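You operate a simulated robot arm through the tools that you are given. There is no shell and no other tool. Be economical: measure what you need, move in short steps, check, and stop when the job is done.

You run a simulated two-armed robot. Do the job below in one go: nothing can be reset, and whatever is moved stays where it is left.

JOB
Screw the lid back on the grease jar. Put two of the limit switches from the sorting table top on the shelf under the blue bench. Put the pin pot on the top of the grey bench away on the shelf on the middle post. Press the caliper zero button three times. Shut the placard drawer. Take the orange float marked "1" from the top of the steel table by the feed door and leave it on the top of the rigging stand. Shut the stand drawer. Turn the grey speed knob to 15 rpm. Fetch the wad of fibre and set it in the white bucket. Do these in any order. Set down upright: limit switch, pin pot.

The check looks at the end state, three seconds after you hand in, the way a careful person would. Anything else that was tipped, shoved, dropped, spilled or broken makes it a failure. A push-on lid holds only when it is set on centred and level and pressed home; a screw cap is set on level and turned clockwise until tight.

ROBOT AND FRAMES
Two 7-joint arms with two-finger parallel grippers on one trunk, on a base that drives. Base frame: it is fixed to the floor where the robot stands at the start and does not move with it; the origin is under the middle of the robot, x ahead of it, y to its left, z up; the surface under the hand at the start is at about z = 0.75. Lengths are in m, angles in degrees, forces in N, time in s.
The left shoulder is at the start at [0.062, 0.197, 1.054], the right one opposite. With the tool pointing down near the work surface each hand reaches from about 0.28 to 0.7 m from the robot's upright axis, wherever it stands, measured 20 degrees to its own side. Places, roughly: caliper zero button [-1.4, 0.5, 0.9]; grease jar [0.5, 0, 0.75]; grey speed knob [-7.4, -9.6, 1.3]; limit switch [-2.5, -1.25, 0.75]; orange float [-7.75, -6.25, 0.75]; pin pot (8x8x11 cm) [-2.6, 0.6, 0.9]; placard drawer [-8.8, -5.6, 0.7]; shelf on the middle post (24x15 cm) [-1.96, -8.22, 0.48]; shelf under the blue bench [-0.7, 0.8, 0.2]; stand drawer [-7.7, -4.8, 0.8]; top of the rigging stand [-7.9, -5.1, 0.9]; wad of fibre (6x5x5 cm) [-6.2, -10.5, 0.8]; white bucket (24x24x23 cm) [-6.3, -10.5, 0.2]. Payload 1.57 kg a hand.
Tool frame (each hand has its own): the origin (TCP) lies between the finger pads and is the grasp point; the fingertips stand 0.03 m ahead of it; z points along the fingers, y is the line along which they close. Largest opening 0.11 m; finger width 0.024, thickness 0.012; the body of the gripper, 0.048 by 0.112 m, starts 0.078 m behind the TCP.
Orientation is that of the tool frame in the base frame, as [roll, pitch, yaw] about the fixed x, y, z axes, in that order (R = Rz(yaw) Ry(pitch) Rx(roll)). With the fingers straight down and closing along the base's y, the tool's x points along the base's -x, its y along +y and its z along -z.

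CONTROLS
- The arms move only by the tool send_rows. It takes "left_series", "right_series" or both (then of equal length, played together; a hand with none holds still); each is a list of rows, each a list of 6 numbers: the shift along the tool's x, y, z in mm, then the turn, a rotation vector about the tool's x, y, z in degrees. In form: [[dx, dy, dz, rx, ry, rz], ...]. A call has 1 to 10 rows; each row is the pose to reach, as a shift and turn from the pose commanded when the call began, along the tool's axes at that moment. "left_claw" and "right_claw" are, for a hand that has rows, the opening, from 0 (shut) to 1 (fully open), set as the call begins (left out, the last holds). Each row takes 0.2 s and may step no farther than 0.05 m and 8.6 degrees from the row before; otherwise, or with a gripper value out of range, the whole call is refused. A pose out of reach is approached as far as the arm can. The call stops where the force on the tool passes 40 N (or 10 N more than at its start, if that is more) or the arm is blocked; 0.2 s more then pass. The fingers move at their own pace (about 0.072 m/s each) and stop on an object; they squeeze with about 23 N. The grip force told is the motor's: it shows also when the fingers shut on nothing. Time passes only in rows, and 0.2 s behind the last, so rows that repeat a pose let the fingers close. The reply holds the time, the measured pose of the TCP, the force on the tool along the base axes, the opening and the grip force, in the units named above and with some noise, with the torque about the TCP (base axes, N m) and any sound that the robot's microphone picked up.
- Cameras (640 x 400 px; columns grow to the right, rows downward): "scene" is now at [0.1058, -0.0113, 1.6287]; the picture's right is [-0.20, -0.98, 0.00], its down [-0.84, 0.17, -0.51] and it looks along [0.50, -0.10, -0.86] (base axes); focal length 266 px, centre (320, 200). "left" rides on the left gripper at [0.07, -0.016, -0.141] in its tool frame; the picture's right is [0.23, 0.97, 0.00], its down [-0.85, 0.20, -0.48] and it looks along [-0.47, 0.11, 0.88] (tool axes); focal length 222 px, centre (320, 200). "right" rides on the right gripper at [0.07, 0.016, -0.141] in its tool frame; the picture's right is [-0.23, 0.97, 0.00], its down [-0.85, -0.20, -0.48] and it looks along [-0.47, -0.11, 0.88] (tool axes); focal length 222 px, centre (320, 200). There is no depth. A picture from a camera that has moved, and an enlarged one, comes with that camera's place and axes in the base frame and with its lens. The place of the scene camera against the robot may be out by one fixed shift of up to 0.012 m in any direction.
- capture(camera): a new picture of that camera. It takes no simulated time.
- raise_lower(by): slides the trunk up (or, below 0, down) by that many m; the arms and the scene camera ride with it, the base frame stays. It gives what a move gives, with no picture.
- roll_base(legs): drives the robot by 1 to 6 legs, each [ahead, left, turn to the left] in m, m and degrees, along the robot's own axes; the way and the turn of a leg run together, so that a leg with both is an arc; at most 1.5 m and 180 degrees a leg. The arms and the cameras ride along, it lands a little off, and it stops where it bumps. It gives what a move gives.
- aim_head(pan, tilt): turns the head with the scene camera to pan (to the left, within 86 degrees either way) and tilt (down, from -29 to 69), counted from straight ahead of the robot. It gives what a move gives.
- enlarge(camera, box): a new picture of the part [left, top, right, bottom] of that camera's present view, enlarged. It takes no simulated time.
- sign_off(): hands the job in; it is judged then, once.

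Work in short steps. Places have to be worked out from the pictures, the camera data and where the tool is seen: move nearer, look again, correct. Check each grasp and each placing, and mend what went wrong. You have 217 turns and 212 pictures in all, those below and enlarged ones among them. Open the grippers and draw the arms clear of the work before you hand the job in, unless the task says otherwise; then end with one line.

The tools are called after "Emit:" as a command line: name --argument value ..., lists and objects as JSON in quotes. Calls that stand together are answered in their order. send_rows: Moves the arms, as the interface text tells. Its arguments: {"type":"object","properties":{"left_series":{"type":"array"},"left_claw":{"type":"number"},"right_series":{"type":"array"},"right_claw":{"type":"number"}},"required":[]} The other tools are called the same way: raise_lower (by) slides the trunk up or down; roll_base (legs) drives the base; aim_head (pan, tilt) turns the head that bears the scene camera; capture (camera) takes a picture; enlarge (camera, box) takes an enlarged picture of a part of a camera's view; sign_off () hands the job in.

At the start:

```text
time_s: 0.0
left_eef_pos: [0.4544, 0.1531, 1.1108]
left_tcp_rot: [179.9, 0.0, 180.0]
left_contact_force: [0.5, -0.3, -0.5]
left_ft_torque: [0.0, -0.03, 0.01]
left_width: 0.11
left_grip_force: 0.0
right_eef_pos: [0.3901, -0.2242, 1.0204]
right_tcp_rot: [180.0, -0.1, 179.9]
right_contact_force: [0.8, -0.1, -0.2]
right_ft_torque: [0.02, -0.03, 0.01]
right_width: 0.1099
right_grip_force: 0.1
trunk travel left (down, up): [-0.65, 0.34]
robot x, y, heading: [0.0016, -0.0016, -0.1]
head pan, tilt: [-11.5, 59.2]
```

scene: 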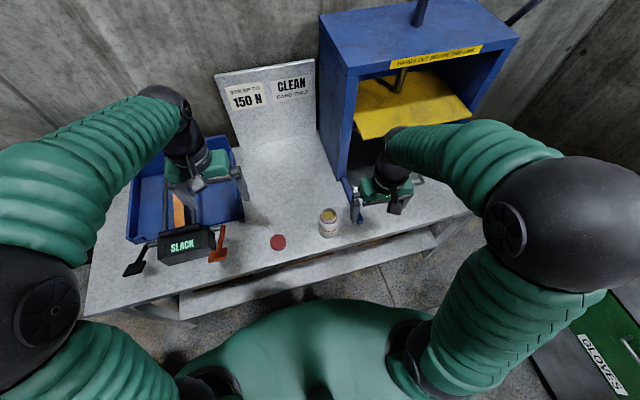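
right: 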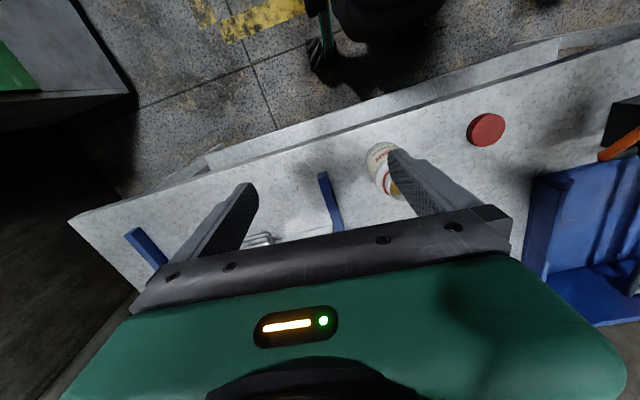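
left: 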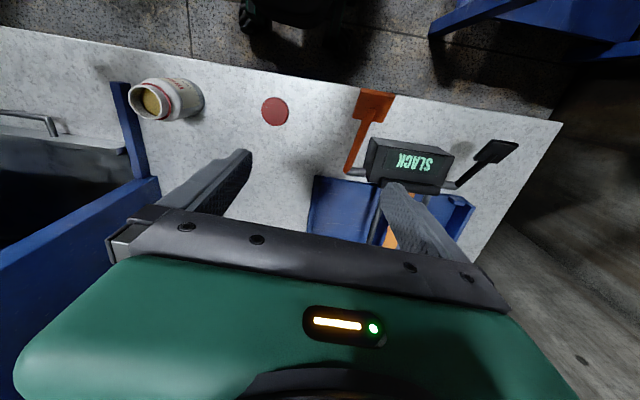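

I start by looking closer at the jar and the lid.

Emit:
enlarge --camera "scene" --box '[240, 180, 400, 280]'

Emit:
enlarge --camera "left" --box '[100, 40, 340, 190]'

```text
4.00 times, centred on (320, 230) of scene
camera zoom: at [0.1058, -0.0113, 1.6287], right [-0.2, -0.98, 0.0], down [-0.84, 0.17, -0.51], along [0.5, -0.1, -0.86], focal length 1062 px, centre (320, 80)
```

zoom: 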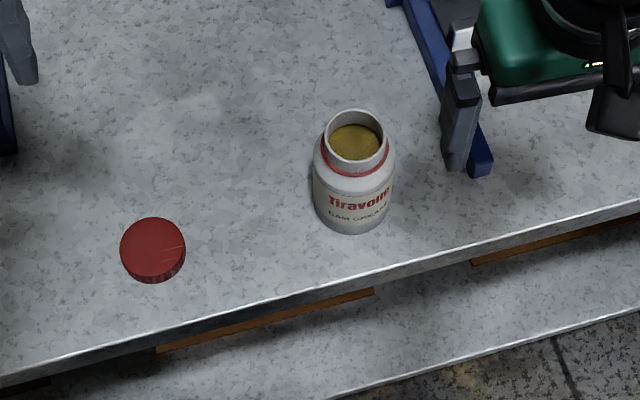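

```text
2.67 times, centred on (220, 115) of left
camera zoom: at [0.3858, 0.1354, 1.2518], right [-0.23, 0.97, 0.0], down [0.86, 0.2, 0.48], along [0.47, 0.11, -0.88], focal length 592 px, centre (587, 427)
```

zoom: 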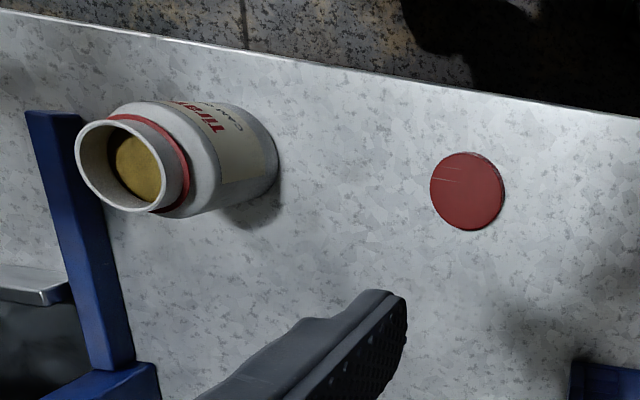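

The lid sits at about [0.464, 0.061], about 57 mm wide. The jar sits at about [0.480, -0.116], with its rim near z 0.875. I lower the left hand over the lid.

Emit:
send_rows --left_series '[[-5, -46, 10, 0, 0, 0], [-10, -92, 20, 0, 0, 0], [-10, -92, 65, 0, 0, 0], [-10, -92, 110, 0, 0, 0], [-10, -92, 155, 0, 0, 0], [-10, -92, 200, 0, 0, 0], [-10, -92, 245, 0, 0, 0], [-10, -92, 245, 0, 0, 0]]' --left_claw 1

Emit:
capture --camera "left"

Emit:
capture --camera "scene"

```text
time_s: 1.8
left_eef_pos: [0.4628, 0.0584, 0.8666]
left_tcp_rot: [180.0, 0.2, -180.0]
left_contact_force: [0.0, -0.1, 0.1]
left_ft_torque: [0.0, 0.01, 0.02]
left_width: 0.11
left_grip_force: 0.0
right_eef_pos: [0.3888, -0.2244, 1.0229]
right_tcp_rot: [-180.0, 0.0, 179.9]
right_contact_force: [0.4, -0.1, 0.0]
right_ft_torque: [-0.01, -0.04, 0.01]
right_width: 0.1099
right_grip_force: 0.1
trunk travel left (down, up): [-0.65, 0.34]
robot x, y, heading: [0.0049, 0.0026, -0.1]
head pan, tilt: [-11.5, 59.2]
```

```text
206 pictures are left
camera left: at [0.3937, 0.0417, 1.0077], right [-0.23, 0.97, 0.0], down [0.85, 0.2, 0.48], along [0.47, 0.11, -0.88], focal length 222 px, centre (320, 200)
```

left: 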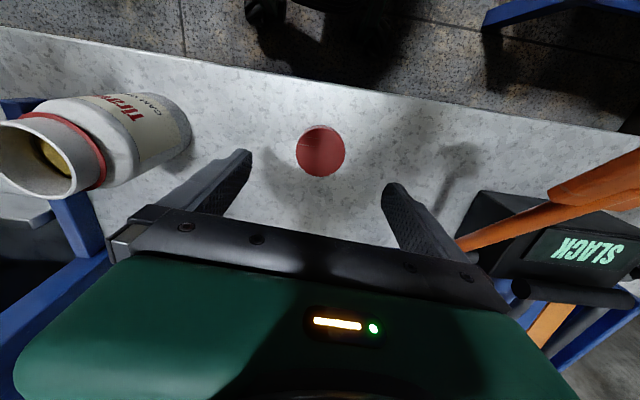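

```text
205 pictures are left
camera scene: at [0.1057, -0.0117, 1.6287], right [-0.2, -0.98, 0.0], down [-0.84, 0.17, -0.51], along [0.5, -0.1, -0.86], focal length 266 px, centre (320, 200)
```

scene: 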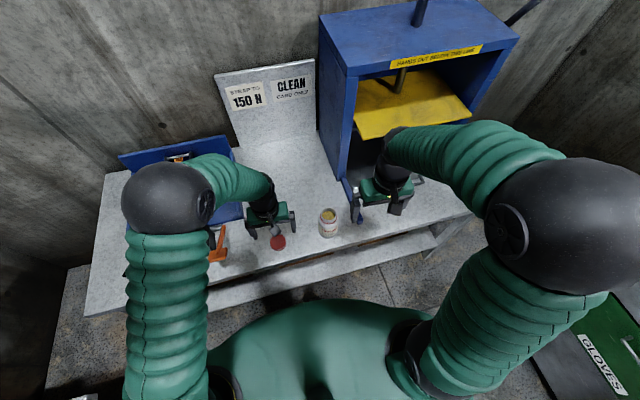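

The TCP stands right over the lid. I go down to z about 0.785 and then close.

Emit:
send_rows --left_series '[[0, 0, 40, 0, 0, 0], [0, 0, 70, 0, 0, 0], [0, 0, 81, 0, 0, 0], [0, 0, 81, 0, 0, 0]]'

Emit:
send_rows --left_series '[[0, 0, 0, 0, 0, 0], [0, 0, 0, 0, 0, 0], [0, 0, 0, 0, 0, 0], [0, 0, 0, 0, 0, 0]]' --left_claw 0

Emit:
capture --camera "left"

```text
time_s: 2.8
left_eef_pos: [0.4658, 0.0591, 0.7843]
left_tcp_rot: [-179.9, 0.0, 180.0]
left_contact_force: [0.0, -0.1, 0.2]
left_ft_torque: [0.01, 0.03, 0.02]
left_width: 0.1099
left_grip_force: 0.0
right_eef_pos: [0.3904, -0.2254, 1.0217]
right_tcp_rot: [-180.0, 0.0, -180.0]
right_contact_force: [0.3, -0.4, 0.5]
right_ft_torque: [-0.01, -0.01, 0.01]
right_width: 0.11
right_grip_force: 0.1
trunk travel left (down, up): [-0.65, 0.34]
robot x, y, heading: [-0.0026, 0.0016, 0.1]
head pan, tilt: [-11.5, 59.2]
```

```text
time_s: 3.8
left_eef_pos: [0.4661, 0.0595, 0.7861]
left_tcp_rot: [180.0, 0.0, -179.9]
left_contact_force: [-0.3, -0.1, 1.3]
left_ft_torque: [-0.01, -0.02, -0.01]
left_width: 0.0541
left_grip_force: 23.6
right_eef_pos: [0.3896, -0.2234, 1.0219]
right_tcp_rot: [180.0, 0.0, -179.9]
right_contact_force: [-0.2, 0.5, -0.7]
right_ft_torque: [0.01, 0.04, 0.01]
right_width: 0.1101
right_grip_force: 0.2
trunk travel left (down, up): [-0.65, 0.34]
robot x, y, heading: [-0.0036, -0.0048, 0.2]
head pan, tilt: [-11.5, 59.2]
```

```text
204 pictures are left
camera left: at [0.3958, 0.0425, 0.9266], right [-0.23, 0.97, 0.0], down [0.86, 0.2, 0.48], along [0.47, 0.11, -0.88], focal length 222 px, centre (320, 200)
```

left: 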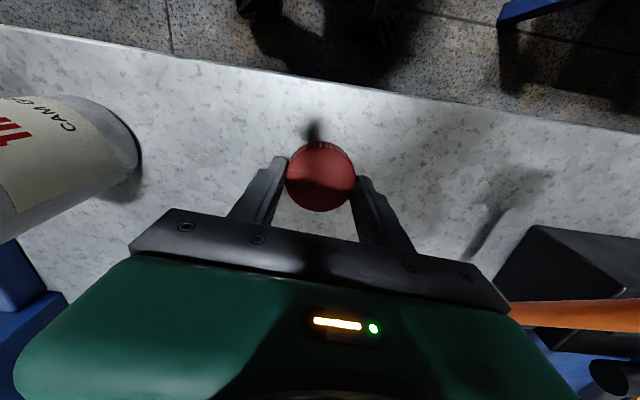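

Gripped at 54 mm, but the lid's centre looks about 3 mm nearer the robot than the TCP. I regrip it centred so that it will turn true.

Emit:
send_rows --left_series '[[0, 0, 0, 0, 0, 0], [0, 0, 0, 0, 0, 0], [3, 0, 0, 0, 0, 0], [3, 0, 0, 0, 0, 0]]' --left_claw 0.75

Emit:
send_rows --left_series '[[0, 0, 0, 0, 0, 0], [0, 0, 0, 0, 0, 0], [0, 0, 0, 0, 0, 0], [0, 0, 0, 0, 0, 0]]' --left_claw 0

Emit:
enlarge --camera "left" --box '[220, 100, 420, 225]'

```text
time_s: 4.8
left_eef_pos: [0.4621, 0.06, 0.7865]
left_tcp_rot: [179.9, 0.1, -180.0]
left_contact_force: [-0.2, -0.1, -0.3]
left_ft_torque: [0.01, -0.01, -0.03]
left_width: 0.0825
left_grip_force: 0.0
right_eef_pos: [0.3901, -0.2239, 1.0214]
right_tcp_rot: [180.0, 0.0, -180.0]
right_contact_force: [-0.5, -0.4, -0.6]
right_ft_torque: [0.04, 0.01, 0.02]
right_width: 0.1101
right_grip_force: 0.1
trunk travel left (down, up): [-0.65, 0.34]
robot x, y, heading: [-0.0031, 0.0021, 0.2]
head pan, tilt: [-11.5, 59.2]
```

```text
time_s: 5.8
left_eef_pos: [0.4627, 0.0592, 0.7864]
left_tcp_rot: [-180.0, 0.0, -180.0]
left_contact_force: [-0.2, -0.3, -0.3]
left_ft_torque: [0.0, 0.01, 0.0]
left_width: 0.0543
left_grip_force: 23.3
right_eef_pos: [0.3898, -0.2236, 1.022]
right_tcp_rot: [180.0, 0.0, 179.9]
right_contact_force: [0.1, 0.0, 0.3]
right_ft_torque: [0.0, -0.01, 0.01]
right_width: 0.1099
right_grip_force: 0.0
trunk travel left (down, up): [-0.65, 0.34]
robot x, y, heading: [-0.0014, -0.0011, 0.0]
head pan, tilt: [-11.5, 59.2]
```

```text
3.20 times, centred on (320, 162) of left
camera zoom: at [0.3926, 0.0427, 0.9264], right [-0.23, 0.97, 0.0], down [0.86, 0.2, 0.48], along [0.47, 0.11, -0.88], focal length 711 px, centre (320, 320)
```

zoom: 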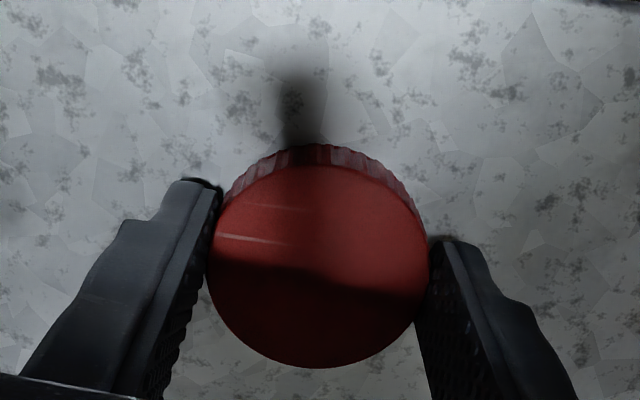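

The lid is centred in the fingers now, its bottom 36 mm below the TCP. I lift it and move the right hand aside. Then I turn the left hand back counter-clockwise by 60 degrees for screwing room.

Emit:
send_rows --left_series '[[0, 0, -40, 0, 0, 0], [0, 0, -85, 0, 0, 0], [0, 0, -130, 0, 0, 0], [0, 0, -170, 0, 0, -8], [0, 0, -190, 0, 0, -16], [0, -10, -200, 0, 0, -24], [-5, -20, -200, 0, 0, -32], [-5, -30, -200, 0, 0, -40], [-5, -40, -200, 0, 0, -48], [-5, -50, -200, 0, 0, -56]]' --right_series '[[20, -20, 0, 0, 0, 0], [40, -40, 0, 0, 0, 0], [50, -60, 0, 0, 0, 0], [50, -80, 0, 0, 0, 0], [50, -100, 0, 0, 0, 0], [50, -120, 0, 0, 0, 0], [50, -120, 0, 0, 0, 0], [50, -120, 0, 0, 0, 0], [50, -120, 0, 0, 0, 0], [50, -120, 0, 0, 0, 0]]'

Emit:
capture --camera "left"

Emit:
capture --camera "scene"

```text
time_s: 8.0
left_eef_pos: [0.4695, 0.0128, 0.9872]
left_tcp_rot: [-179.8, 0.0, -123.3]
left_contact_force: [0.0, 1.1, -0.3]
left_ft_torque: [-0.06, -0.02, -0.03]
left_width: 0.0002
left_grip_force: 21.5
right_eef_pos: [0.3415, -0.3435, 1.0209]
right_tcp_rot: [179.8, -0.1, -179.9]
right_contact_force: [0.2, 0.1, 0.4]
right_ft_torque: [-0.01, 0.02, 0.03]
right_width: 0.1103
right_grip_force: 0.0
trunk travel left (down, up): [-0.65, 0.34]
robot x, y, heading: [0.0043, 0.0005, 0.0]
head pan, tilt: [-11.5, 59.2]
```

```text
202 pictures are left
camera left: at [0.4439, -0.0545, 1.1285], right [-0.94, 0.34, 0.0], down [0.3, 0.82, 0.48], along [0.17, 0.45, -0.88], focal length 222 px, centre (320, 200)
```

left: 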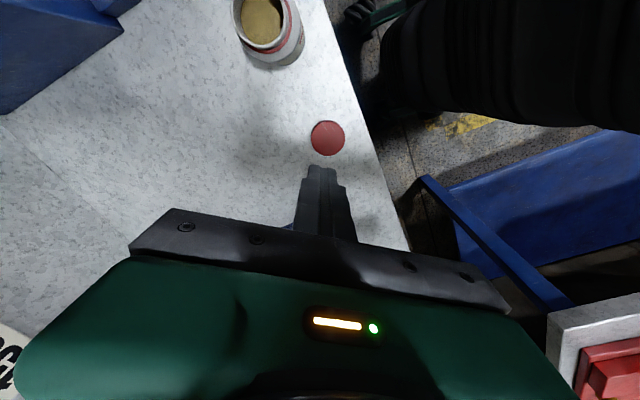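

```text
201 pictures are left
camera scene: at [0.106, -0.0132, 1.6291], right [-0.2, -0.98, 0.0], down [-0.84, 0.17, -0.51], along [0.5, -0.1, -0.86], focal length 266 px, centre (320, 200)
```

scene: 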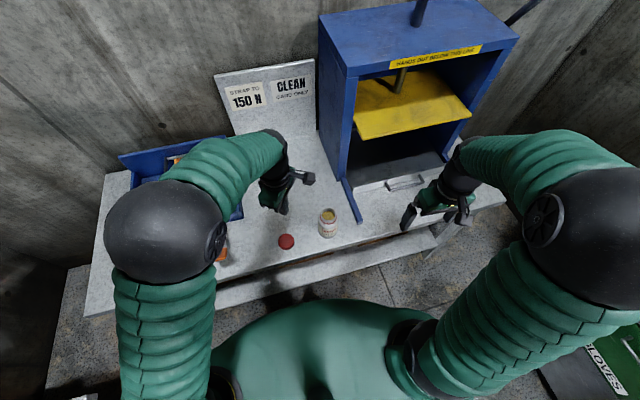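

The lid slipped out while being carried and lies flat near [0.464, 0.0285]. I go over it again, keeping this yaw, and look before I grip deeper.

Emit:
send_rows --left_series '[[-12, 12, 20, 0, 0, 0], [-12, 12, 60, 0, 0, 0], [-12, 12, 100, 0, 0, 0], [-12, 12, 130, 0, 0, 0], [-12, 12, 130, 0, 0, 0], [-12, 12, 130, 0, 0, 0]]' --left_claw 0.8

Emit:
enlarge --camera "left" --box '[200, 50, 440, 200]'

```text
time_s: 9.4
left_eef_pos: [0.4631, 0.0274, 0.8565]
left_tcp_rot: [179.9, 0.0, -124.0]
left_contact_force: [0.4, -0.1, -0.3]
left_ft_torque: [0.01, 0.01, 0.0]
left_width: 0.0882
left_grip_force: 0.0
right_eef_pos: [0.341, -0.3445, 1.0216]
right_tcp_rot: [179.9, 0.0, 179.9]
right_contact_force: [-0.7, 0.6, -0.1]
right_ft_torque: [0.0, 0.0, -0.01]
right_width: 0.1099
right_grip_force: 0.1
trunk travel left (down, up): [-0.65, 0.34]
robot x, y, heading: [-0.0, 0.0019, 0.2]
head pan, tilt: [-11.5, 59.2]
```

```text
2.67 times, centred on (320, 125) of left
camera zoom: at [0.4369, -0.0407, 0.998], right [-0.93, 0.36, 0.0], down [0.31, 0.82, 0.48], along [0.17, 0.45, -0.88], focal length 592 px, centre (320, 400)
```

zoom: 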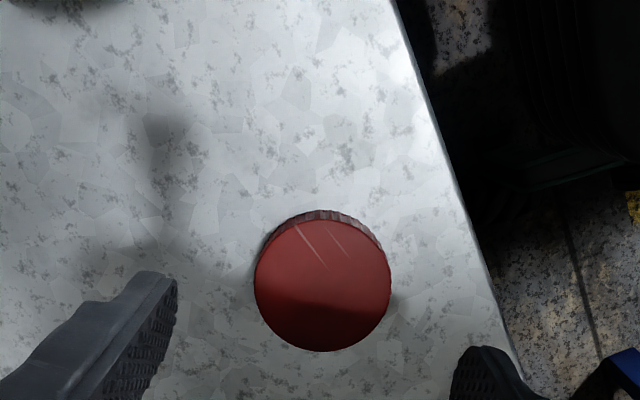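

The lid is right side up and centred under the TCP. I go down so the tips almost touch the table and grip, then lift only slightly to check.

Emit:
send_rows --left_series '[[0, 0, 40, 0, 0, 0], [0, 0, 66, 0, 0, 0], [0, 0, 76, 0, 0, 0], [0, 0, 76, 0, 0, 0]]'

Emit:
send_rows --left_series '[[0, 0, 0, 0, 0, 0], [0, 0, 0, 0, 0, 0], [0, 0, 0, 0, 0, 0], [0, 0, 0, 0, 0, 0], [0, 0, 0, 0, 0, 0]]' --left_claw 0

Emit:
send_rows --left_series '[[0, 0, -15, 0, 0, 0], [0, 0, -30, 0, 0, 0], [0, 0, -50, 0, 0, 0], [0, 0, -70, 0, 0, 0], [0, 0, -90, 0, 0, 0], [0, 0, -110, 0, 0, 0], [0, 0, -130, 0, 0, 0], [0, 0, -150, 0, 0, 0], [0, 0, -170, 0, 0, 0], [0, 0, -180, 0, 0, 0]]'

Emit:
capture --camera "left"

```text
time_s: 10.4
left_eef_pos: [0.4636, 0.0269, 0.7815]
left_tcp_rot: [180.0, 0.0, -123.9]
left_contact_force: [-0.4, 0.2, 0.2]
left_ft_torque: [0.02, -0.01, -0.03]
left_width: 0.0878
left_grip_force: 0.1
right_eef_pos: [0.3399, -0.3435, 1.0209]
right_tcp_rot: [179.8, 0.0, 180.0]
right_contact_force: [0.4, -1.3, 1.2]
right_ft_torque: [-0.01, -0.02, -0.01]
right_width: 0.1098
right_grip_force: 0.0
trunk travel left (down, up): [-0.65, 0.34]
robot x, y, heading: [-0.0009, -0.0015, -0.3]
head pan, tilt: [-11.5, 59.2]
```

```text
time_s: 11.6
left_eef_pos: [0.4633, 0.0265, 0.7804]
left_tcp_rot: [-179.9, 0.0, -124.1]
left_contact_force: [0.5, -0.1, -0.5]
left_ft_torque: [0.0, 0.04, 0.0]
left_width: 0.0537
left_grip_force: 23.4
right_eef_pos: [0.3407, -0.344, 1.0207]
right_tcp_rot: [179.8, -0.1, -179.9]
right_contact_force: [0.8, -0.7, -0.2]
right_ft_torque: [0.0, 0.01, 0.0]
right_width: 0.1098
right_grip_force: 0.1
trunk travel left (down, up): [-0.65, 0.34]
robot x, y, heading: [0.0038, 0.0022, -0.3]
head pan, tilt: [-11.5, 59.2]
```

```text
time_s: 13.8
left_eef_pos: [0.4665, 0.042, 0.9542]
left_tcp_rot: [179.1, 0.2, -122.0]
left_contact_force: [0.4, -0.1, -0.2]
left_ft_torque: [0.0, -0.01, 0.01]
left_width: 0.0541
left_grip_force: 22.5
right_eef_pos: [0.3403, -0.3448, 1.0214]
right_tcp_rot: [-180.0, -0.1, 180.0]
right_contact_force: [-0.2, 0.4, 0.0]
right_ft_torque: [0.01, 0.03, 0.02]
right_width: 0.1098
right_grip_force: 0.0
trunk travel left (down, up): [-0.65, 0.34]
robot x, y, heading: [0.0008, -0.001, 0.1]
head pan, tilt: [-11.5, 59.2]
```

```text
199 pictures are left
camera left: at [0.4451, -0.028, 1.0939], right [-0.95, 0.32, 0.01], down [0.29, 0.82, 0.49], along [0.14, 0.46, -0.87], focal length 222 px, centre (320, 200)
```

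left: 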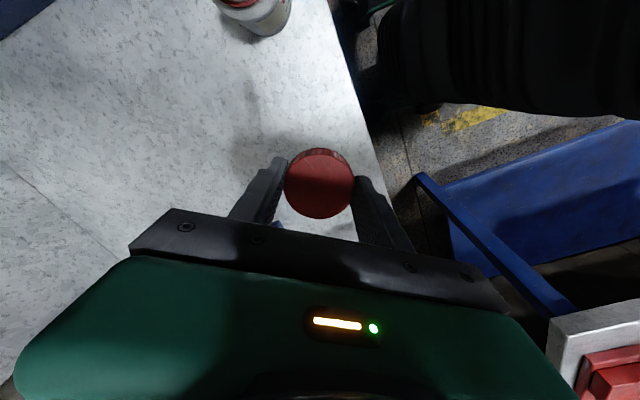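

The lid is held. The measured pose lies 15 mm off the one I asked for, so I hold a moment to see whether the arm settles.

Emit:
send_rows --left_series '[[0, 0, 0, 0, 0, 0], [0, 0, 0, 0, 0, 0]]'

Emit:
capture --camera "scene"

```text
time_s: 14.4
left_eef_pos: [0.4666, 0.0399, 0.9566]
left_tcp_rot: [179.5, 0.2, -122.1]
left_contact_force: [-0.6, 0.0, -0.3]
left_ft_torque: [0.01, -0.02, 0.01]
left_width: 0.0542
left_grip_force: 23.0
right_eef_pos: [0.3403, -0.3438, 1.0216]
right_tcp_rot: [179.9, 0.1, 180.0]
right_contact_force: [-0.3, 0.3, 0.1]
right_ft_torque: [0.0, -0.02, 0.04]
right_width: 0.1099
right_grip_force: 0.1
trunk travel left (down, up): [-0.65, 0.34]
robot x, y, heading: [0.0015, -0.0012, 0.1]
head pan, tilt: [-11.5, 59.2]
```

```text
198 pictures are left
camera scene: at [0.1059, -0.0127, 1.6288], right [-0.2, -0.98, 0.0], down [-0.84, 0.17, -0.51], along [0.5, -0.1, -0.86], focal length 266 px, centre (320, 200)
```

scene: 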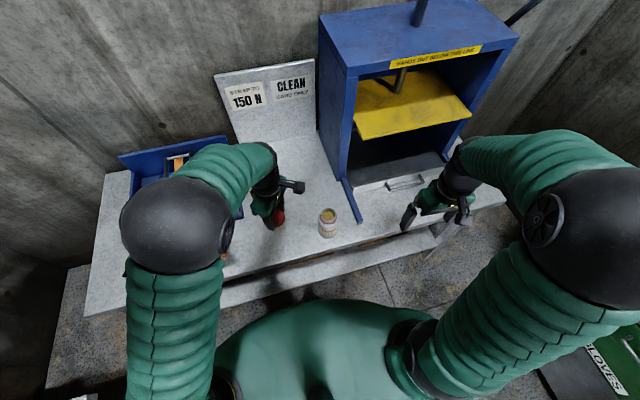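

The arm seems to be near a joint limit at this yaw. I turn back part of the way (to yaw about -160) while moving above the jar.

Emit:
send_rows --left_series '[[0, 0, 0, 0, 0, 8], [0, 0, 0, 0, 0, 16], [0, 0, 0, 0, 0, 24], [0, 0, 0, 0, 0, 32], [18, -15, 0, 0, 0, 36], [41, -35, 0, 0, 0, 36], [64, -55, 5, 0, 0, 36], [87, -75, 10, 0, 0, 36], [109, -93, 16, 0, 0, 36], [109, -93, 16, 0, 0, 36]]'

Emit:
capture --camera "left"

Emit:
enlarge --camera "scene" --box '[260, 160, 420, 260]'

```text
time_s: 16.8
left_eef_pos: [0.5214, -0.0608, 0.9519]
left_tcp_rot: [-178.9, 0.7, -152.2]
left_contact_force: [-0.6, 0.1, 0.1]
left_ft_torque: [-0.02, -0.05, 0.02]
left_width: 0.054
left_grip_force: 22.7
right_eef_pos: [0.3405, -0.3436, 1.0194]
right_tcp_rot: [180.0, 0.2, -179.9]
right_contact_force: [0.0, 0.0, 0.5]
right_ft_torque: [0.01, 0.03, -0.01]
right_width: 0.1101
right_grip_force: 0.2
trunk travel left (down, up): [-0.65, 0.34]
robot x, y, heading: [-0.0016, -0.001, 0.1]
head pan, tilt: [-11.5, 59.2]
stopped in row 10 (left hand): the arm was blocked; the commanded pose is now the measured one
```

```text
197 pictures are left
camera left: at [0.4647, -0.1071, 1.0923], right [-0.65, 0.76, -0.02], down [0.66, 0.58, 0.48], along [0.38, 0.3, -0.88], focal length 222 px, centre (320, 200)
```

left: 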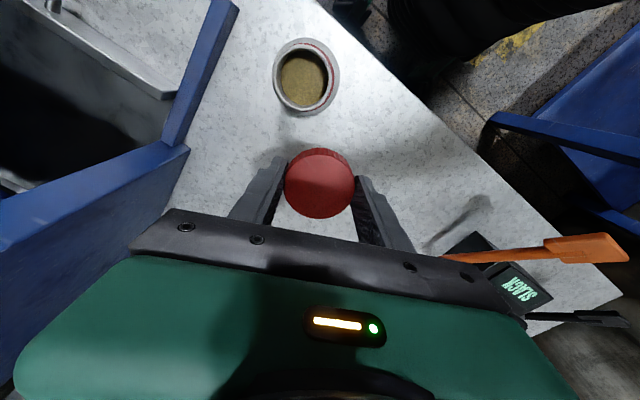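

```text
4.00 times, centred on (340, 210) of scene
camera zoom: at [0.1063, -0.0128, 1.6263], right [-0.2, -0.98, 0.0], down [-0.84, 0.17, -0.51], along [0.5, -0.1, -0.86], focal length 1062 px, centre (240, 160)
```

zoom: 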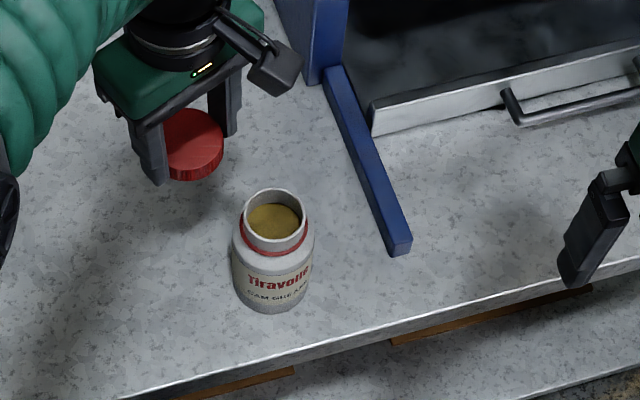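

The left arm can't cross this far. I draw the left hand back to its own side and will drive the base to the right, so that the jar lies in the left hand's zone.

Emit:
send_rows --left_series '[[-10, 30, -20, 0, 0, 0], [-20, 60, -30, 0, 0, 0], [-30, 95, -30, 0, 0, 0], [-40, 130, -30, 0, 0, 0], [-48, 160, -30, 0, 0, 0], [-55, 190, -30, 0, 0, 0], [-55, 190, -30, 0, 0, 0]]'

Emit:
roll_base --legs '[[0, -0.22, 0]]'

Emit:
capture --camera "left"

Emit:
capture --camera "scene"

```text
time_s: 18.4
left_eef_pos: [0.4774, 0.1294, 0.9814]
left_tcp_rot: [-179.0, 0.5, -153.0]
left_contact_force: [-0.7, 0.5, -0.1]
left_ft_torque: [0.02, -0.01, 0.0]
left_width: 0.0538
left_grip_force: 23.3
right_eef_pos: [0.339, -0.3431, 1.0223]
right_tcp_rot: [179.9, 0.1, -180.0]
right_contact_force: [0.5, -0.6, 0.2]
right_ft_torque: [0.01, 0.02, -0.01]
right_width: 0.1099
right_grip_force: 0.0
trunk travel left (down, up): [-0.65, 0.34]
robot x, y, heading: [0.0028, 0.0002, -0.1]
head pan, tilt: [-11.5, 59.2]
```

```text
time_s: 20.1
left_eef_pos: [0.4777, -0.0875, 0.9809]
left_tcp_rot: [-178.8, 0.5, -152.5]
left_contact_force: [0.1, 0.1, -0.1]
left_ft_torque: [-0.03, 0.0, 0.06]
left_width: 0.0538
left_grip_force: 23.5
right_eef_pos: [0.3421, -0.5603, 1.025]
right_tcp_rot: [-179.6, 0.1, -179.7]
right_contact_force: [-0.7, -0.5, 0.5]
right_ft_torque: [0.01, 0.01, -0.03]
right_width: 0.1101
right_grip_force: 0.0
trunk travel left (down, up): [-0.65, 0.34]
robot x, y, heading: [-0.0006, -0.226, 0.3]
head pan, tilt: [-11.5, 59.2]
```

```text
195 pictures are left
camera left: at [0.4214, -0.1328, 1.1211], right [-0.65, 0.76, -0.02], down [0.66, 0.58, 0.48], along [0.38, 0.3, -0.88], focal length 222 px, centre (320, 200)
```

left: 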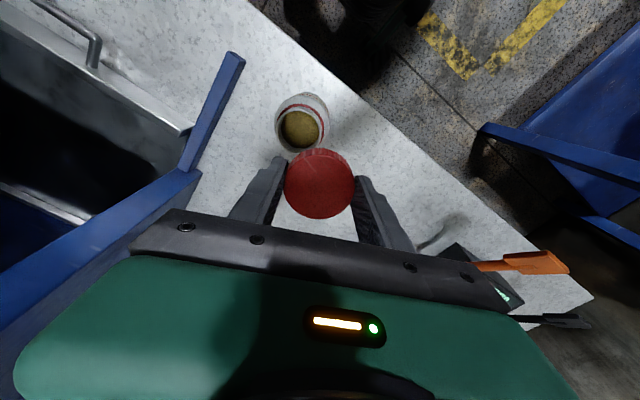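

```text
194 pictures are left
camera scene: at [0.1063, -0.2272, 1.6287], right [-0.2, -0.98, 0.01], down [-0.84, 0.17, -0.51], along [0.5, -0.1, -0.86], focal length 266 px, centre (320, 200)
```

scene: 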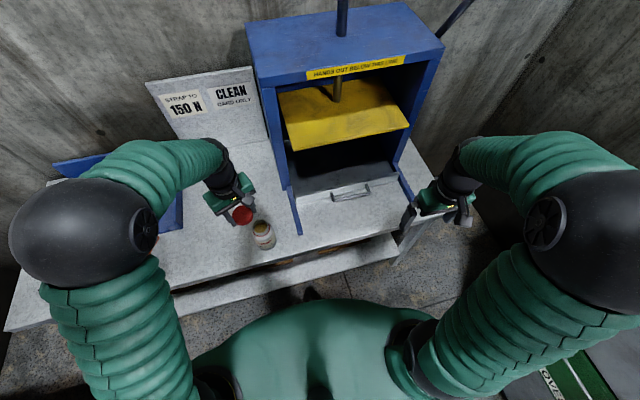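

I zoom on the jar to measure its rim.

Emit:
enlarge --camera "left" --box '[240, 70, 400, 170]'

Emit:
enlarge --camera "scene" --box '[190, 170, 350, 270]'

```text
4.00 times, centred on (320, 120) of left
camera zoom: at [0.4214, -0.1328, 1.1211], right [-0.65, 0.76, -0.02], down [0.66, 0.58, 0.48], along [0.38, 0.3, -0.88], focal length 888 px, centre (320, 520)
```

zoom: 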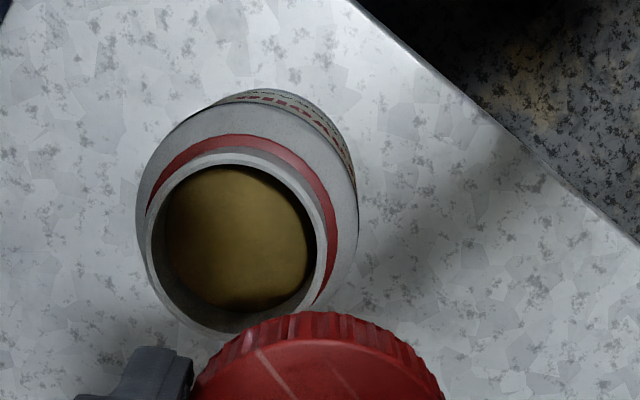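

```text
4.00 times, centred on (270, 220) of scene
camera zoom: at [0.1063, -0.2272, 1.6287], right [-0.2, -0.98, 0.01], down [-0.84, 0.17, -0.51], along [0.5, -0.1, -0.86], focal length 1062 px, centre (520, 120)
```

zoom: 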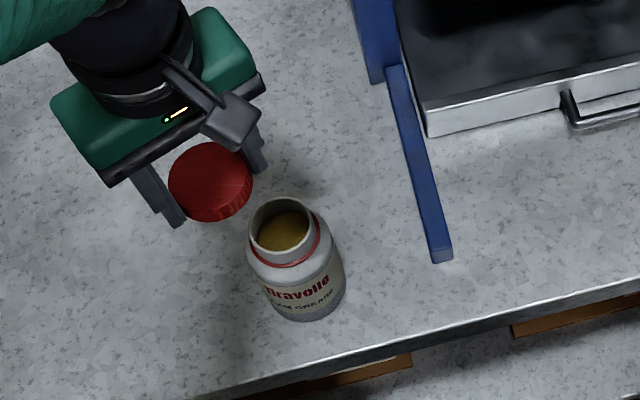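

The rim centre comes out at about [0.479, -0.120]. I level the lid and move above the jar first, then try to turn back to yaw -122.

Emit:
send_rows --left_series '[[5, -10, 10, -1.1, 0.5, 0], [10, -20, 25, -1.1, 0.5, 0], [14, -29, 45, -1.1, 0.5, 0], [14, -29, 50, -1.1, 0.5, 0], [14, -29, 50, -1.1, 0.5, 0]]'

Emit:
send_rows --left_series '[[0, 0, 0, 0, 0, -7], [0, 0, 0, 0, 0, -14], [0, 0, 0, 0, 0, -21], [0, 0, 0, 0, 0, -28], [0, 0, 0, 0, 0, -28], [0, 0, 0, 0, 0, -28]]'

Emit:
enlarge --camera "left" --box '[240, 100, 400, 200]'

Emit:
enlarge --camera "scene" --box '[190, 170, 350, 270]'

```text
time_s: 21.3
left_eef_pos: [0.4802, -0.1279, 0.934]
left_tcp_rot: [179.7, 0.1, -152.6]
left_contact_force: [-0.1, -0.2, -1.0]
left_ft_torque: [0.0, -0.02, 0.0]
left_width: 0.0537
left_grip_force: 23.0
right_eef_pos: [0.3407, -0.5666, 1.0216]
right_tcp_rot: [179.9, 0.1, -179.7]
right_contact_force: [0.5, 0.3, -0.6]
right_ft_torque: [-0.03, -0.01, -0.02]
right_width: 0.1099
right_grip_force: 0.0
trunk travel left (down, up): [-0.65, 0.34]
robot x, y, heading: [-0.0014, -0.2212, 0.4]
head pan, tilt: [-11.5, 59.2]
```

```text
time_s: 22.7
left_eef_pos: [0.4794, -0.1257, 0.9326]
left_tcp_rot: [179.8, 0.1, -124.6]
left_contact_force: [0.0, -0.1, 0.0]
left_ft_torque: [0.01, 0.02, -0.01]
left_width: 0.0541
left_grip_force: 23.5
right_eef_pos: [0.3415, -0.5649, 1.022]
right_tcp_rot: [180.0, 0.1, -179.6]
right_contact_force: [-0.9, 0.1, 0.2]
right_ft_torque: [0.01, -0.03, 0.02]
right_width: 0.1099
right_grip_force: 0.0
trunk travel left (down, up): [-0.65, 0.34]
robot x, y, heading: [-0.0005, -0.225, 0.1]
head pan, tilt: [-11.5, 59.2]
```

```text
4.00 times, centred on (320, 150) of left
camera zoom: at [0.4536, -0.1938, 1.0727], right [-0.93, 0.36, 0.0], down [0.32, 0.82, 0.48], along [0.17, 0.45, -0.88], focal length 888 px, centre (320, 400)
```

zoom: 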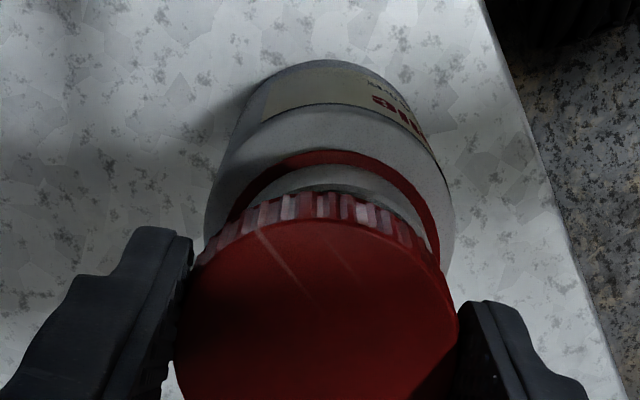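

```text
4.00 times, centred on (270, 220) of scene
camera zoom: at [0.1068, -0.2362, 1.6286], right [-0.2, -0.98, 0.0], down [-0.84, 0.17, -0.51], along [0.5, -0.1, -0.86], focal length 1062 px, centre (520, 120)
```

zoom: 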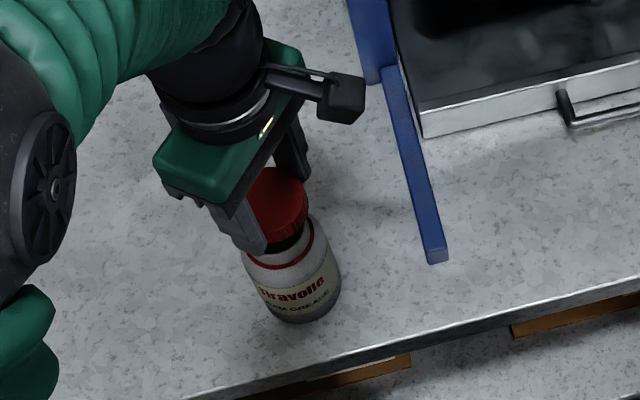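

After the drive the base settled a few mm, and the lid now looks some mm off the jar's axis. I raise it 100 mm to see the rim and measure straight against the tool axis.

Emit:
send_rows --left_series '[[0, 0, -40, 0, 0, 0], [0, 0, -80, 0, 0, 0], [0, 0, -100, 0, 0, 0], [0, 0, -100, 0, 0, 0], [0, 0, -100, 0, 0, 0]]'

Emit:
enlarge --camera "left" --box '[240, 100, 400, 200]'

```text
time_s: 23.9
left_eef_pos: [0.4796, -0.1259, 1.0325]
left_tcp_rot: [179.8, 0.2, -124.6]
left_contact_force: [0.2, -0.8, -0.8]
left_ft_torque: [0.01, 0.0, 0.03]
left_width: 0.0539
left_grip_force: 23.2
right_eef_pos: [0.3414, -0.5637, 1.022]
right_tcp_rot: [180.0, 0.1, -179.5]
right_contact_force: [-0.2, 0.4, 0.8]
right_ft_torque: [0.01, 0.0, 0.0]
right_width: 0.1098
right_grip_force: 0.0
trunk travel left (down, up): [-0.65, 0.34]
robot x, y, heading: [0.0008, -0.2248, 0.2]
head pan, tilt: [-11.5, 59.2]
```

```text
4.00 times, centred on (320, 150) of left
camera zoom: at [0.4544, -0.1945, 1.1732], right [-0.93, 0.36, 0.0], down [0.32, 0.82, 0.48], along [0.17, 0.45, -0.88], focal length 888 px, centre (320, 400)
```

zoom: 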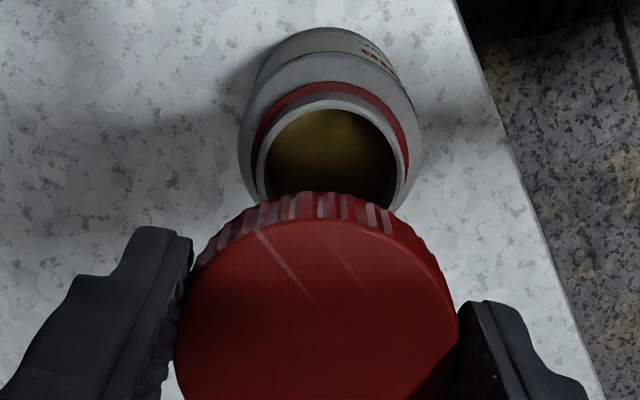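

The rim sits about 5.5 mm along tool +y from the lid, and hardly off in x. I shift and lower again to check.

Emit:
send_rows --left_series '[[-0.5, 5.5, 0, 0, 0, 0], [-0.5, 5.5, 40, 0, 0, 0], [-0.5, 5.5, 80, 0, 0, 0], [-0.5, 5.5, 105, 0, 0, 0], [-0.5, 5.5, 105, 0, 0, 0]]'

Emit:
enlarge --camera "left" --box '[240, 100, 400, 200]'

Emit:
enlarge --camera "scene" --box '[210, 180, 330, 255]'

```text
time_s: 25.1
left_eef_pos: [0.4751, -0.1234, 0.9252]
left_tcp_rot: [179.8, 0.1, -124.6]
left_contact_force: [-1.0, -0.4, 0.8]
left_ft_torque: [-0.01, 0.04, 0.02]
left_width: 0.0539
left_grip_force: 22.3
right_eef_pos: [0.3409, -0.5649, 1.0219]
right_tcp_rot: [180.0, 0.1, -179.6]
right_contact_force: [1.4, 0.4, 0.5]
right_ft_torque: [0.0, 0.06, -0.02]
right_width: 0.1104
right_grip_force: 0.1
trunk travel left (down, up): [-0.65, 0.34]
robot x, y, heading: [-0.0033, -0.2237, 0.3]
head pan, tilt: [-11.5, 59.2]
```

```text
4.00 times, centred on (320, 150) of left
camera zoom: at [0.4488, -0.1921, 1.0673], right [-0.93, 0.37, 0.0], down [0.32, 0.82, 0.48], along [0.17, 0.45, -0.88], focal length 888 px, centre (320, 400)
```

zoom: 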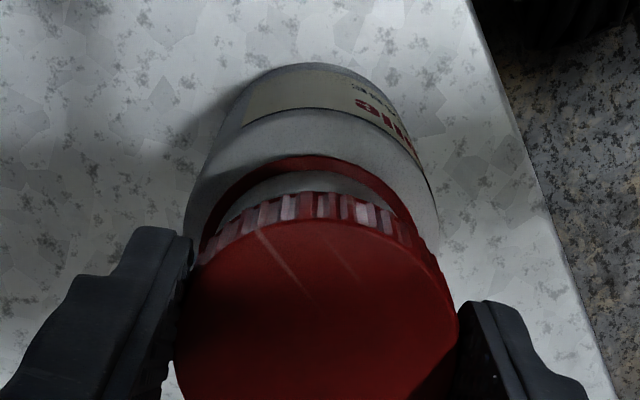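

```text
5.33 times, centred on (270, 218) of scene
camera zoom: at [0.1065, -0.2362, 1.6287], right [-0.2, -0.98, 0.0], down [-0.84, 0.17, -0.51], along [0.5, -0.1, -0.86], focal length 1416 px, centre (587, 107)
```

zoom: 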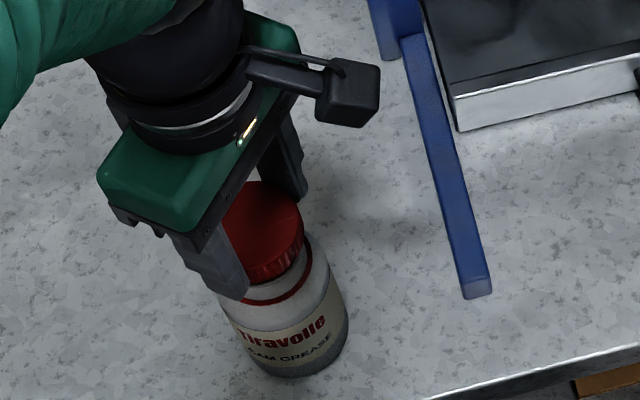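

The jar body now reads about 1.3 mm over the other way. I step back 1 mm and lower gently until I feel contact.

Emit:
send_rows --left_series '[[0, -1, 0, 0, 0, 0], [0, -1, 3, 0, 0, 0], [0, -1, 6, 0, 0, 0], [0, -1, 9, 0, 0, 0], [0, -1, 12, 0, 0, 0], [0, -1, 15, 0, 0, 0], [0, -1, 17, 0, 0, 0], [0, -1, 19, 0, 0, 0], [0, -1, 21, 0, 0, 0]]'

Emit:
enlarge --camera "left" --box '[240, 100, 400, 200]'

Emit:
enlarge --camera "scene" --box '[210, 180, 330, 255]'

```text
time_s: 27.1
left_eef_pos: [0.476, -0.1246, 0.9083]
left_tcp_rot: [-180.0, 0.3, -124.5]
left_contact_force: [1.3, 0.2, 18.4]
left_ft_torque: [-0.06, -0.48, 0.02]
left_width: 0.054
left_grip_force: 23.0
right_eef_pos: [0.3401, -0.566, 1.0235]
right_tcp_rot: [-180.0, 0.1, -179.8]
right_contact_force: [-0.6, 0.5, 0.2]
right_ft_torque: [-0.01, 0.0, -0.01]
right_width: 0.11
right_grip_force: 0.1
trunk travel left (down, up): [-0.65, 0.34]
robot x, y, heading: [-0.0022, -0.2265, 0.4]
head pan, tilt: [-11.5, 59.2]
```

```text
4.00 times, centred on (320, 150) of left
camera zoom: at [0.4488, -0.1906, 1.0486], right [-0.93, 0.36, 0.0], down [0.32, 0.82, 0.48], along [0.18, 0.45, -0.88], focal length 888 px, centre (320, 400)
```

zoom: 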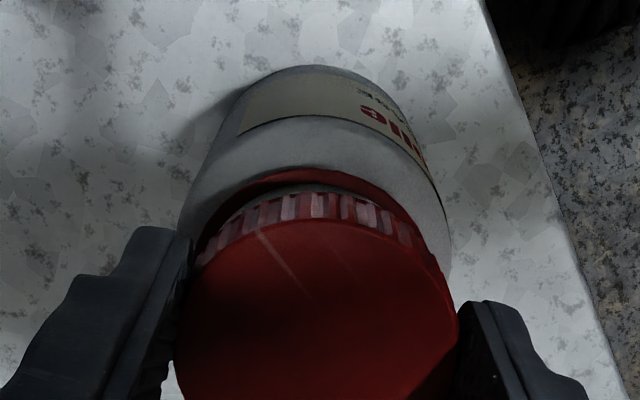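

```text
5.33 times, centred on (270, 218) of scene
camera zoom: at [0.1036, -0.2368, 1.6293], right [-0.2, -0.98, 0.0], down [-0.84, 0.17, -0.51], along [0.5, -0.1, -0.86], focal length 1416 px, centre (587, 107)
```

zoom: 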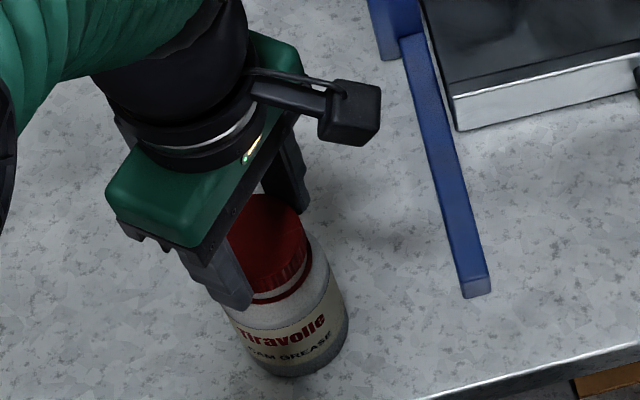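

Contact of 18 N is felt, with the torque showing it on the +x side. So the lid sits a bit too far toward -x. I lift 3 mm, shift 2 mm along +x and lower again.

Emit:
send_rows --left_series '[[0, 0, -4, 0, 0, 0], [-1.1, -1.6, -4, 0, 0, 0], [-1.1, -1.6, -2, 0, 0, 0], [-1.1, -1.6, 0, 0, 0, 0], [-1.1, -1.6, 1, 0, 0, 0], [-1.1, -1.6, 1, 0, 0, 0]]'

```text
time_s: 28.5
left_eef_pos: [0.4774, -0.1229, 0.906]
left_tcp_rot: [179.8, 0.1, -124.5]
left_contact_force: [-0.6, 0.2, -0.4]
left_ft_torque: [-0.03, 0.0, 0.03]
left_width: 0.0539
left_grip_force: 23.3
right_eef_pos: [0.3406, -0.5645, 1.0223]
right_tcp_rot: [180.0, 0.2, -179.6]
right_contact_force: [-0.5, 0.0, 0.1]
right_ft_torque: [-0.01, 0.01, 0.0]
right_width: 0.1101
right_grip_force: 0.0
trunk travel left (down, up): [-0.65, 0.34]
robot x, y, heading: [-0.0015, -0.2244, 0.4]
head pan, tilt: [-11.5, 59.2]
```

No contact at a lower height: the lid has dropped past the rim. I keep going down slowly.

Emit:
send_rows --left_series '[[0, 0, 2, 0, 0, 0], [0, 0, 4, 0, 0, 0], [0, 0, 6, 0, 0, 0], [0, 0, 8, 0, 0, 0], [0, 0, 9, 0, 0, 0], [0, 0, 9, 0, 0, 0]]'

Emit:
enlarge --camera "scene" --box '[210, 180, 330, 255]'

```text
time_s: 29.9
left_eef_pos: [0.4754, -0.1227, 0.8948]
left_tcp_rot: [179.7, 0.1, -124.4]
left_contact_force: [-0.6, 1.1, 0.6]
left_ft_torque: [-0.02, 0.19, -0.02]
left_width: 0.0539
left_grip_force: 22.7
right_eef_pos: [0.3416, -0.5658, 1.0222]
right_tcp_rot: [179.9, 0.1, -179.6]
right_contact_force: [-0.1, -0.3, 0.1]
right_ft_torque: [-0.03, 0.0, -0.02]
right_width: 0.1103
right_grip_force: 0.1
trunk travel left (down, up): [-0.65, 0.34]
robot x, y, heading: [-0.0048, -0.2227, 0.5]
head pan, tilt: [-11.5, 59.2]
```

```text
5.33 times, centred on (270, 218) of scene
camera zoom: at [0.1065, -0.2361, 1.6287], right [-0.2, -0.98, 0.0], down [-0.84, 0.17, -0.51], along [0.5, -0.1, -0.86], focal length 1416 px, centre (587, 107)
```

zoom: 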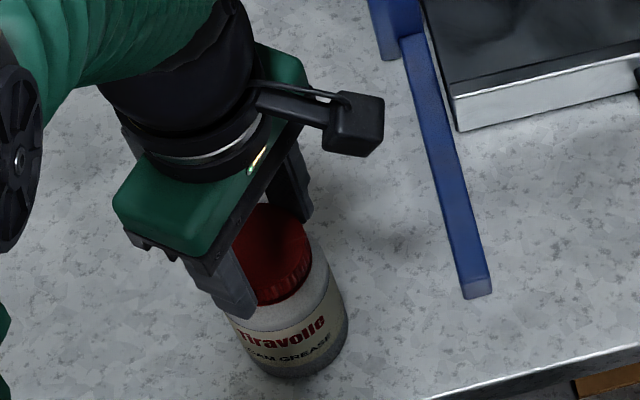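

The lid is well over the neck now. I go down a little more until it seats.

Emit:
send_rows --left_series '[[0, 0, 1, 0, 0, 0], [0, 0, 2, 0, 0, 0], [0, 0, 3, 0, 0, 0], [0, 0, 4, 0, 0, 0]]'

```text
time_s: 30.9
left_eef_pos: [0.4774, -0.1232, 0.8951]
left_tcp_rot: [-179.9, 0.3, -124.5]
left_contact_force: [-0.2, 3.6, 30.7]
left_ft_torque: [0.16, 0.01, -0.01]
left_width: 0.0536
left_grip_force: 22.9
right_eef_pos: [0.3375, -0.5651, 1.0235]
right_tcp_rot: [-180.0, 0.3, -179.6]
right_contact_force: [-0.4, 0.2, -0.4]
right_ft_torque: [0.02, -0.01, 0.02]
right_width: 0.1099
right_grip_force: 0.0
trunk travel left (down, up): [-0.65, 0.34]
robot x, y, heading: [-0.0002, -0.2248, 0.1]
head pan, tilt: [-11.5, 59.2]
```

It is seated evenly with 31 N. I ease the press a bit and turn clockwise.

Emit:
send_rows --left_series '[[0, 0, -2, 0, 0, 0], [0, 0, -2, 0, 0, 8], [0, 0, -2, 0, 0, 16], [0, 0, -2, 0, 0, 24], [0, 0, -2, 0, 0, 32], [0, 0, -2, 0, 0, 40], [0, 0, -2, 0, 0, 48], [0, 0, -2, 0, 0, 56], [0, 0, -2, 0, 0, 64], [0, 0, -2, 0, 0, 72]]'

Emit:
enlarge --camera "scene" --box '[210, 180, 330, 255]'

```text
time_s: 33.1
left_eef_pos: [0.478, -0.1228, 0.8943]
left_tcp_rot: [179.9, 0.0, 163.3]
left_contact_force: [3.2, 4.9, 10.4]
left_ft_torque: [0.39, -0.51, 0.08]
left_width: 0.0541
left_grip_force: 22.5
right_eef_pos: [0.3406, -0.5631, 1.0225]
right_tcp_rot: [-179.9, 0.0, -179.7]
right_contact_force: [-0.2, 0.4, -0.3]
right_ft_torque: [0.01, 0.04, 0.02]
right_width: 0.1102
right_grip_force: 0.1
trunk travel left (down, up): [-0.65, 0.34]
robot x, y, heading: [-0.0013, -0.227, 0.4]
head pan, tilt: [-11.5, 59.2]
```

```text
5.33 times, centred on (270, 218) of scene
camera zoom: at [0.1061, -0.2348, 1.6287], right [-0.2, -0.98, 0.0], down [-0.84, 0.17, -0.51], along [0.5, -0.1, -0.86], focal length 1416 px, centre (587, 107)
```

zoom: 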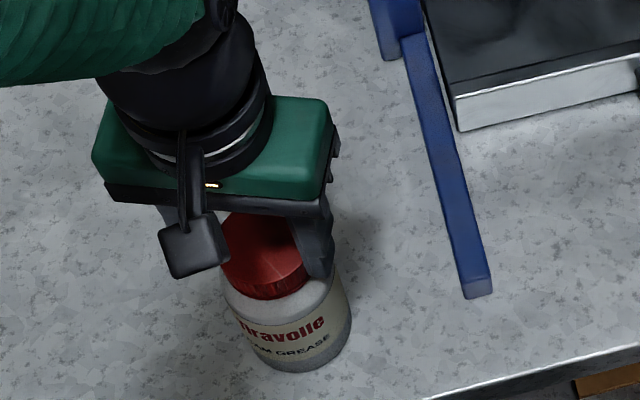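

The lid turns and the jar's label stays put. I turn on further, watching for tightness.

Emit:
send_rows --left_series '[[0, 0, 0, 0, 0, 8], [0, 0, 0, 0, 0, 16], [0, 0, 0, 0, 0, 24], [0, 0, 0, 0, 0, 32], [0, 0, 0, 0, 0, 40], [0, 0, 0, 0, 0, 48]]'

Emit:
enlarge --camera "scene" --box '[210, 180, 330, 255]'

```text
time_s: 34.5
left_eef_pos: [0.4771, -0.1227, 0.8936]
left_tcp_rot: [179.9, -0.3, 115.3]
left_contact_force: [0.8, -2.9, 1.8]
left_ft_torque: [-0.25, -0.03, 0.0]
left_width: 0.0539
left_grip_force: 23.1
right_eef_pos: [0.3406, -0.5666, 1.0213]
right_tcp_rot: [-180.0, 0.1, -179.8]
right_contact_force: [-0.3, 0.6, 0.5]
right_ft_torque: [0.01, 0.02, -0.01]
right_width: 0.1097
right_grip_force: 0.0
trunk travel left (down, up): [-0.65, 0.34]
robot x, y, heading: [0.0012, -0.2207, 0.2]
head pan, tilt: [-11.5, 59.2]
```

```text
5.33 times, centred on (270, 218) of scene
camera zoom: at [0.1066, -0.2365, 1.6286], right [-0.2, -0.98, 0.0], down [-0.84, 0.17, -0.51], along [0.5, -0.1, -0.86], focal length 1416 px, centre (587, 107)
```

zoom: 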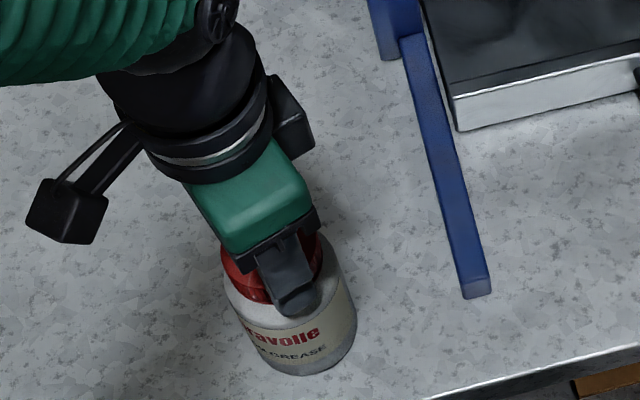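

The label has moved along a bit, so the cap may be getting tight, with little press left on it. I press harder and turn more to feel the torque.

Emit:
send_rows --left_series '[[0, 0, 1.5, 0, 0, 0], [0, 0, 3, 0, 0, 0], [0, 0, 3, 0, 0, 7], [0, 0, 3, 0, 0, 14], [0, 0, 3, 0, 0, 21]]'

Emit:
enlarge --camera "scene" --box '[210, 180, 330, 255]'

```text
time_s: 35.7
left_eef_pos: [0.4794, -0.1218, 0.8924]
left_tcp_rot: [179.8, -0.1, 94.3]
left_contact_force: [6.6, -0.3, 22.3]
left_ft_torque: [0.01, -0.45, -0.01]
left_width: 0.0541
left_grip_force: 23.3
right_eef_pos: [0.3397, -0.5666, 1.0229]
right_tcp_rot: [-180.0, 0.2, -179.8]
right_contact_force: [0.3, 0.3, -0.2]
right_ft_torque: [0.01, 0.01, -0.03]
right_width: 0.1099
right_grip_force: 0.1
trunk travel left (down, up): [-0.65, 0.34]
robot x, y, heading: [-0.0017, -0.225, 0.7]
head pan, tilt: [-11.5, 59.2]
```

```text
5.33 times, centred on (270, 218) of scene
camera zoom: at [0.1045, -0.2364, 1.629], right [-0.2, -0.98, 0.0], down [-0.84, 0.17, -0.51], along [0.5, -0.1, -0.86], focal length 1416 px, centre (587, 107)
```

zoom: 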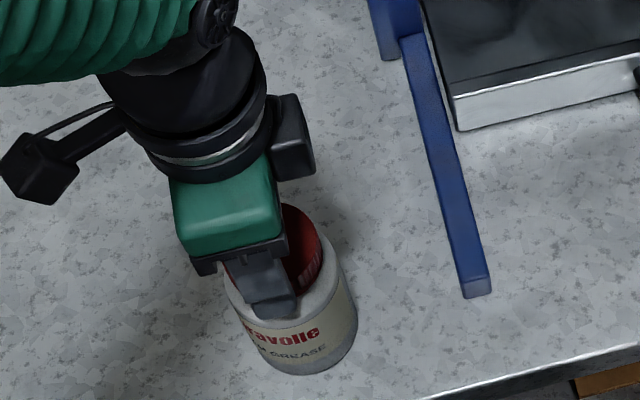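

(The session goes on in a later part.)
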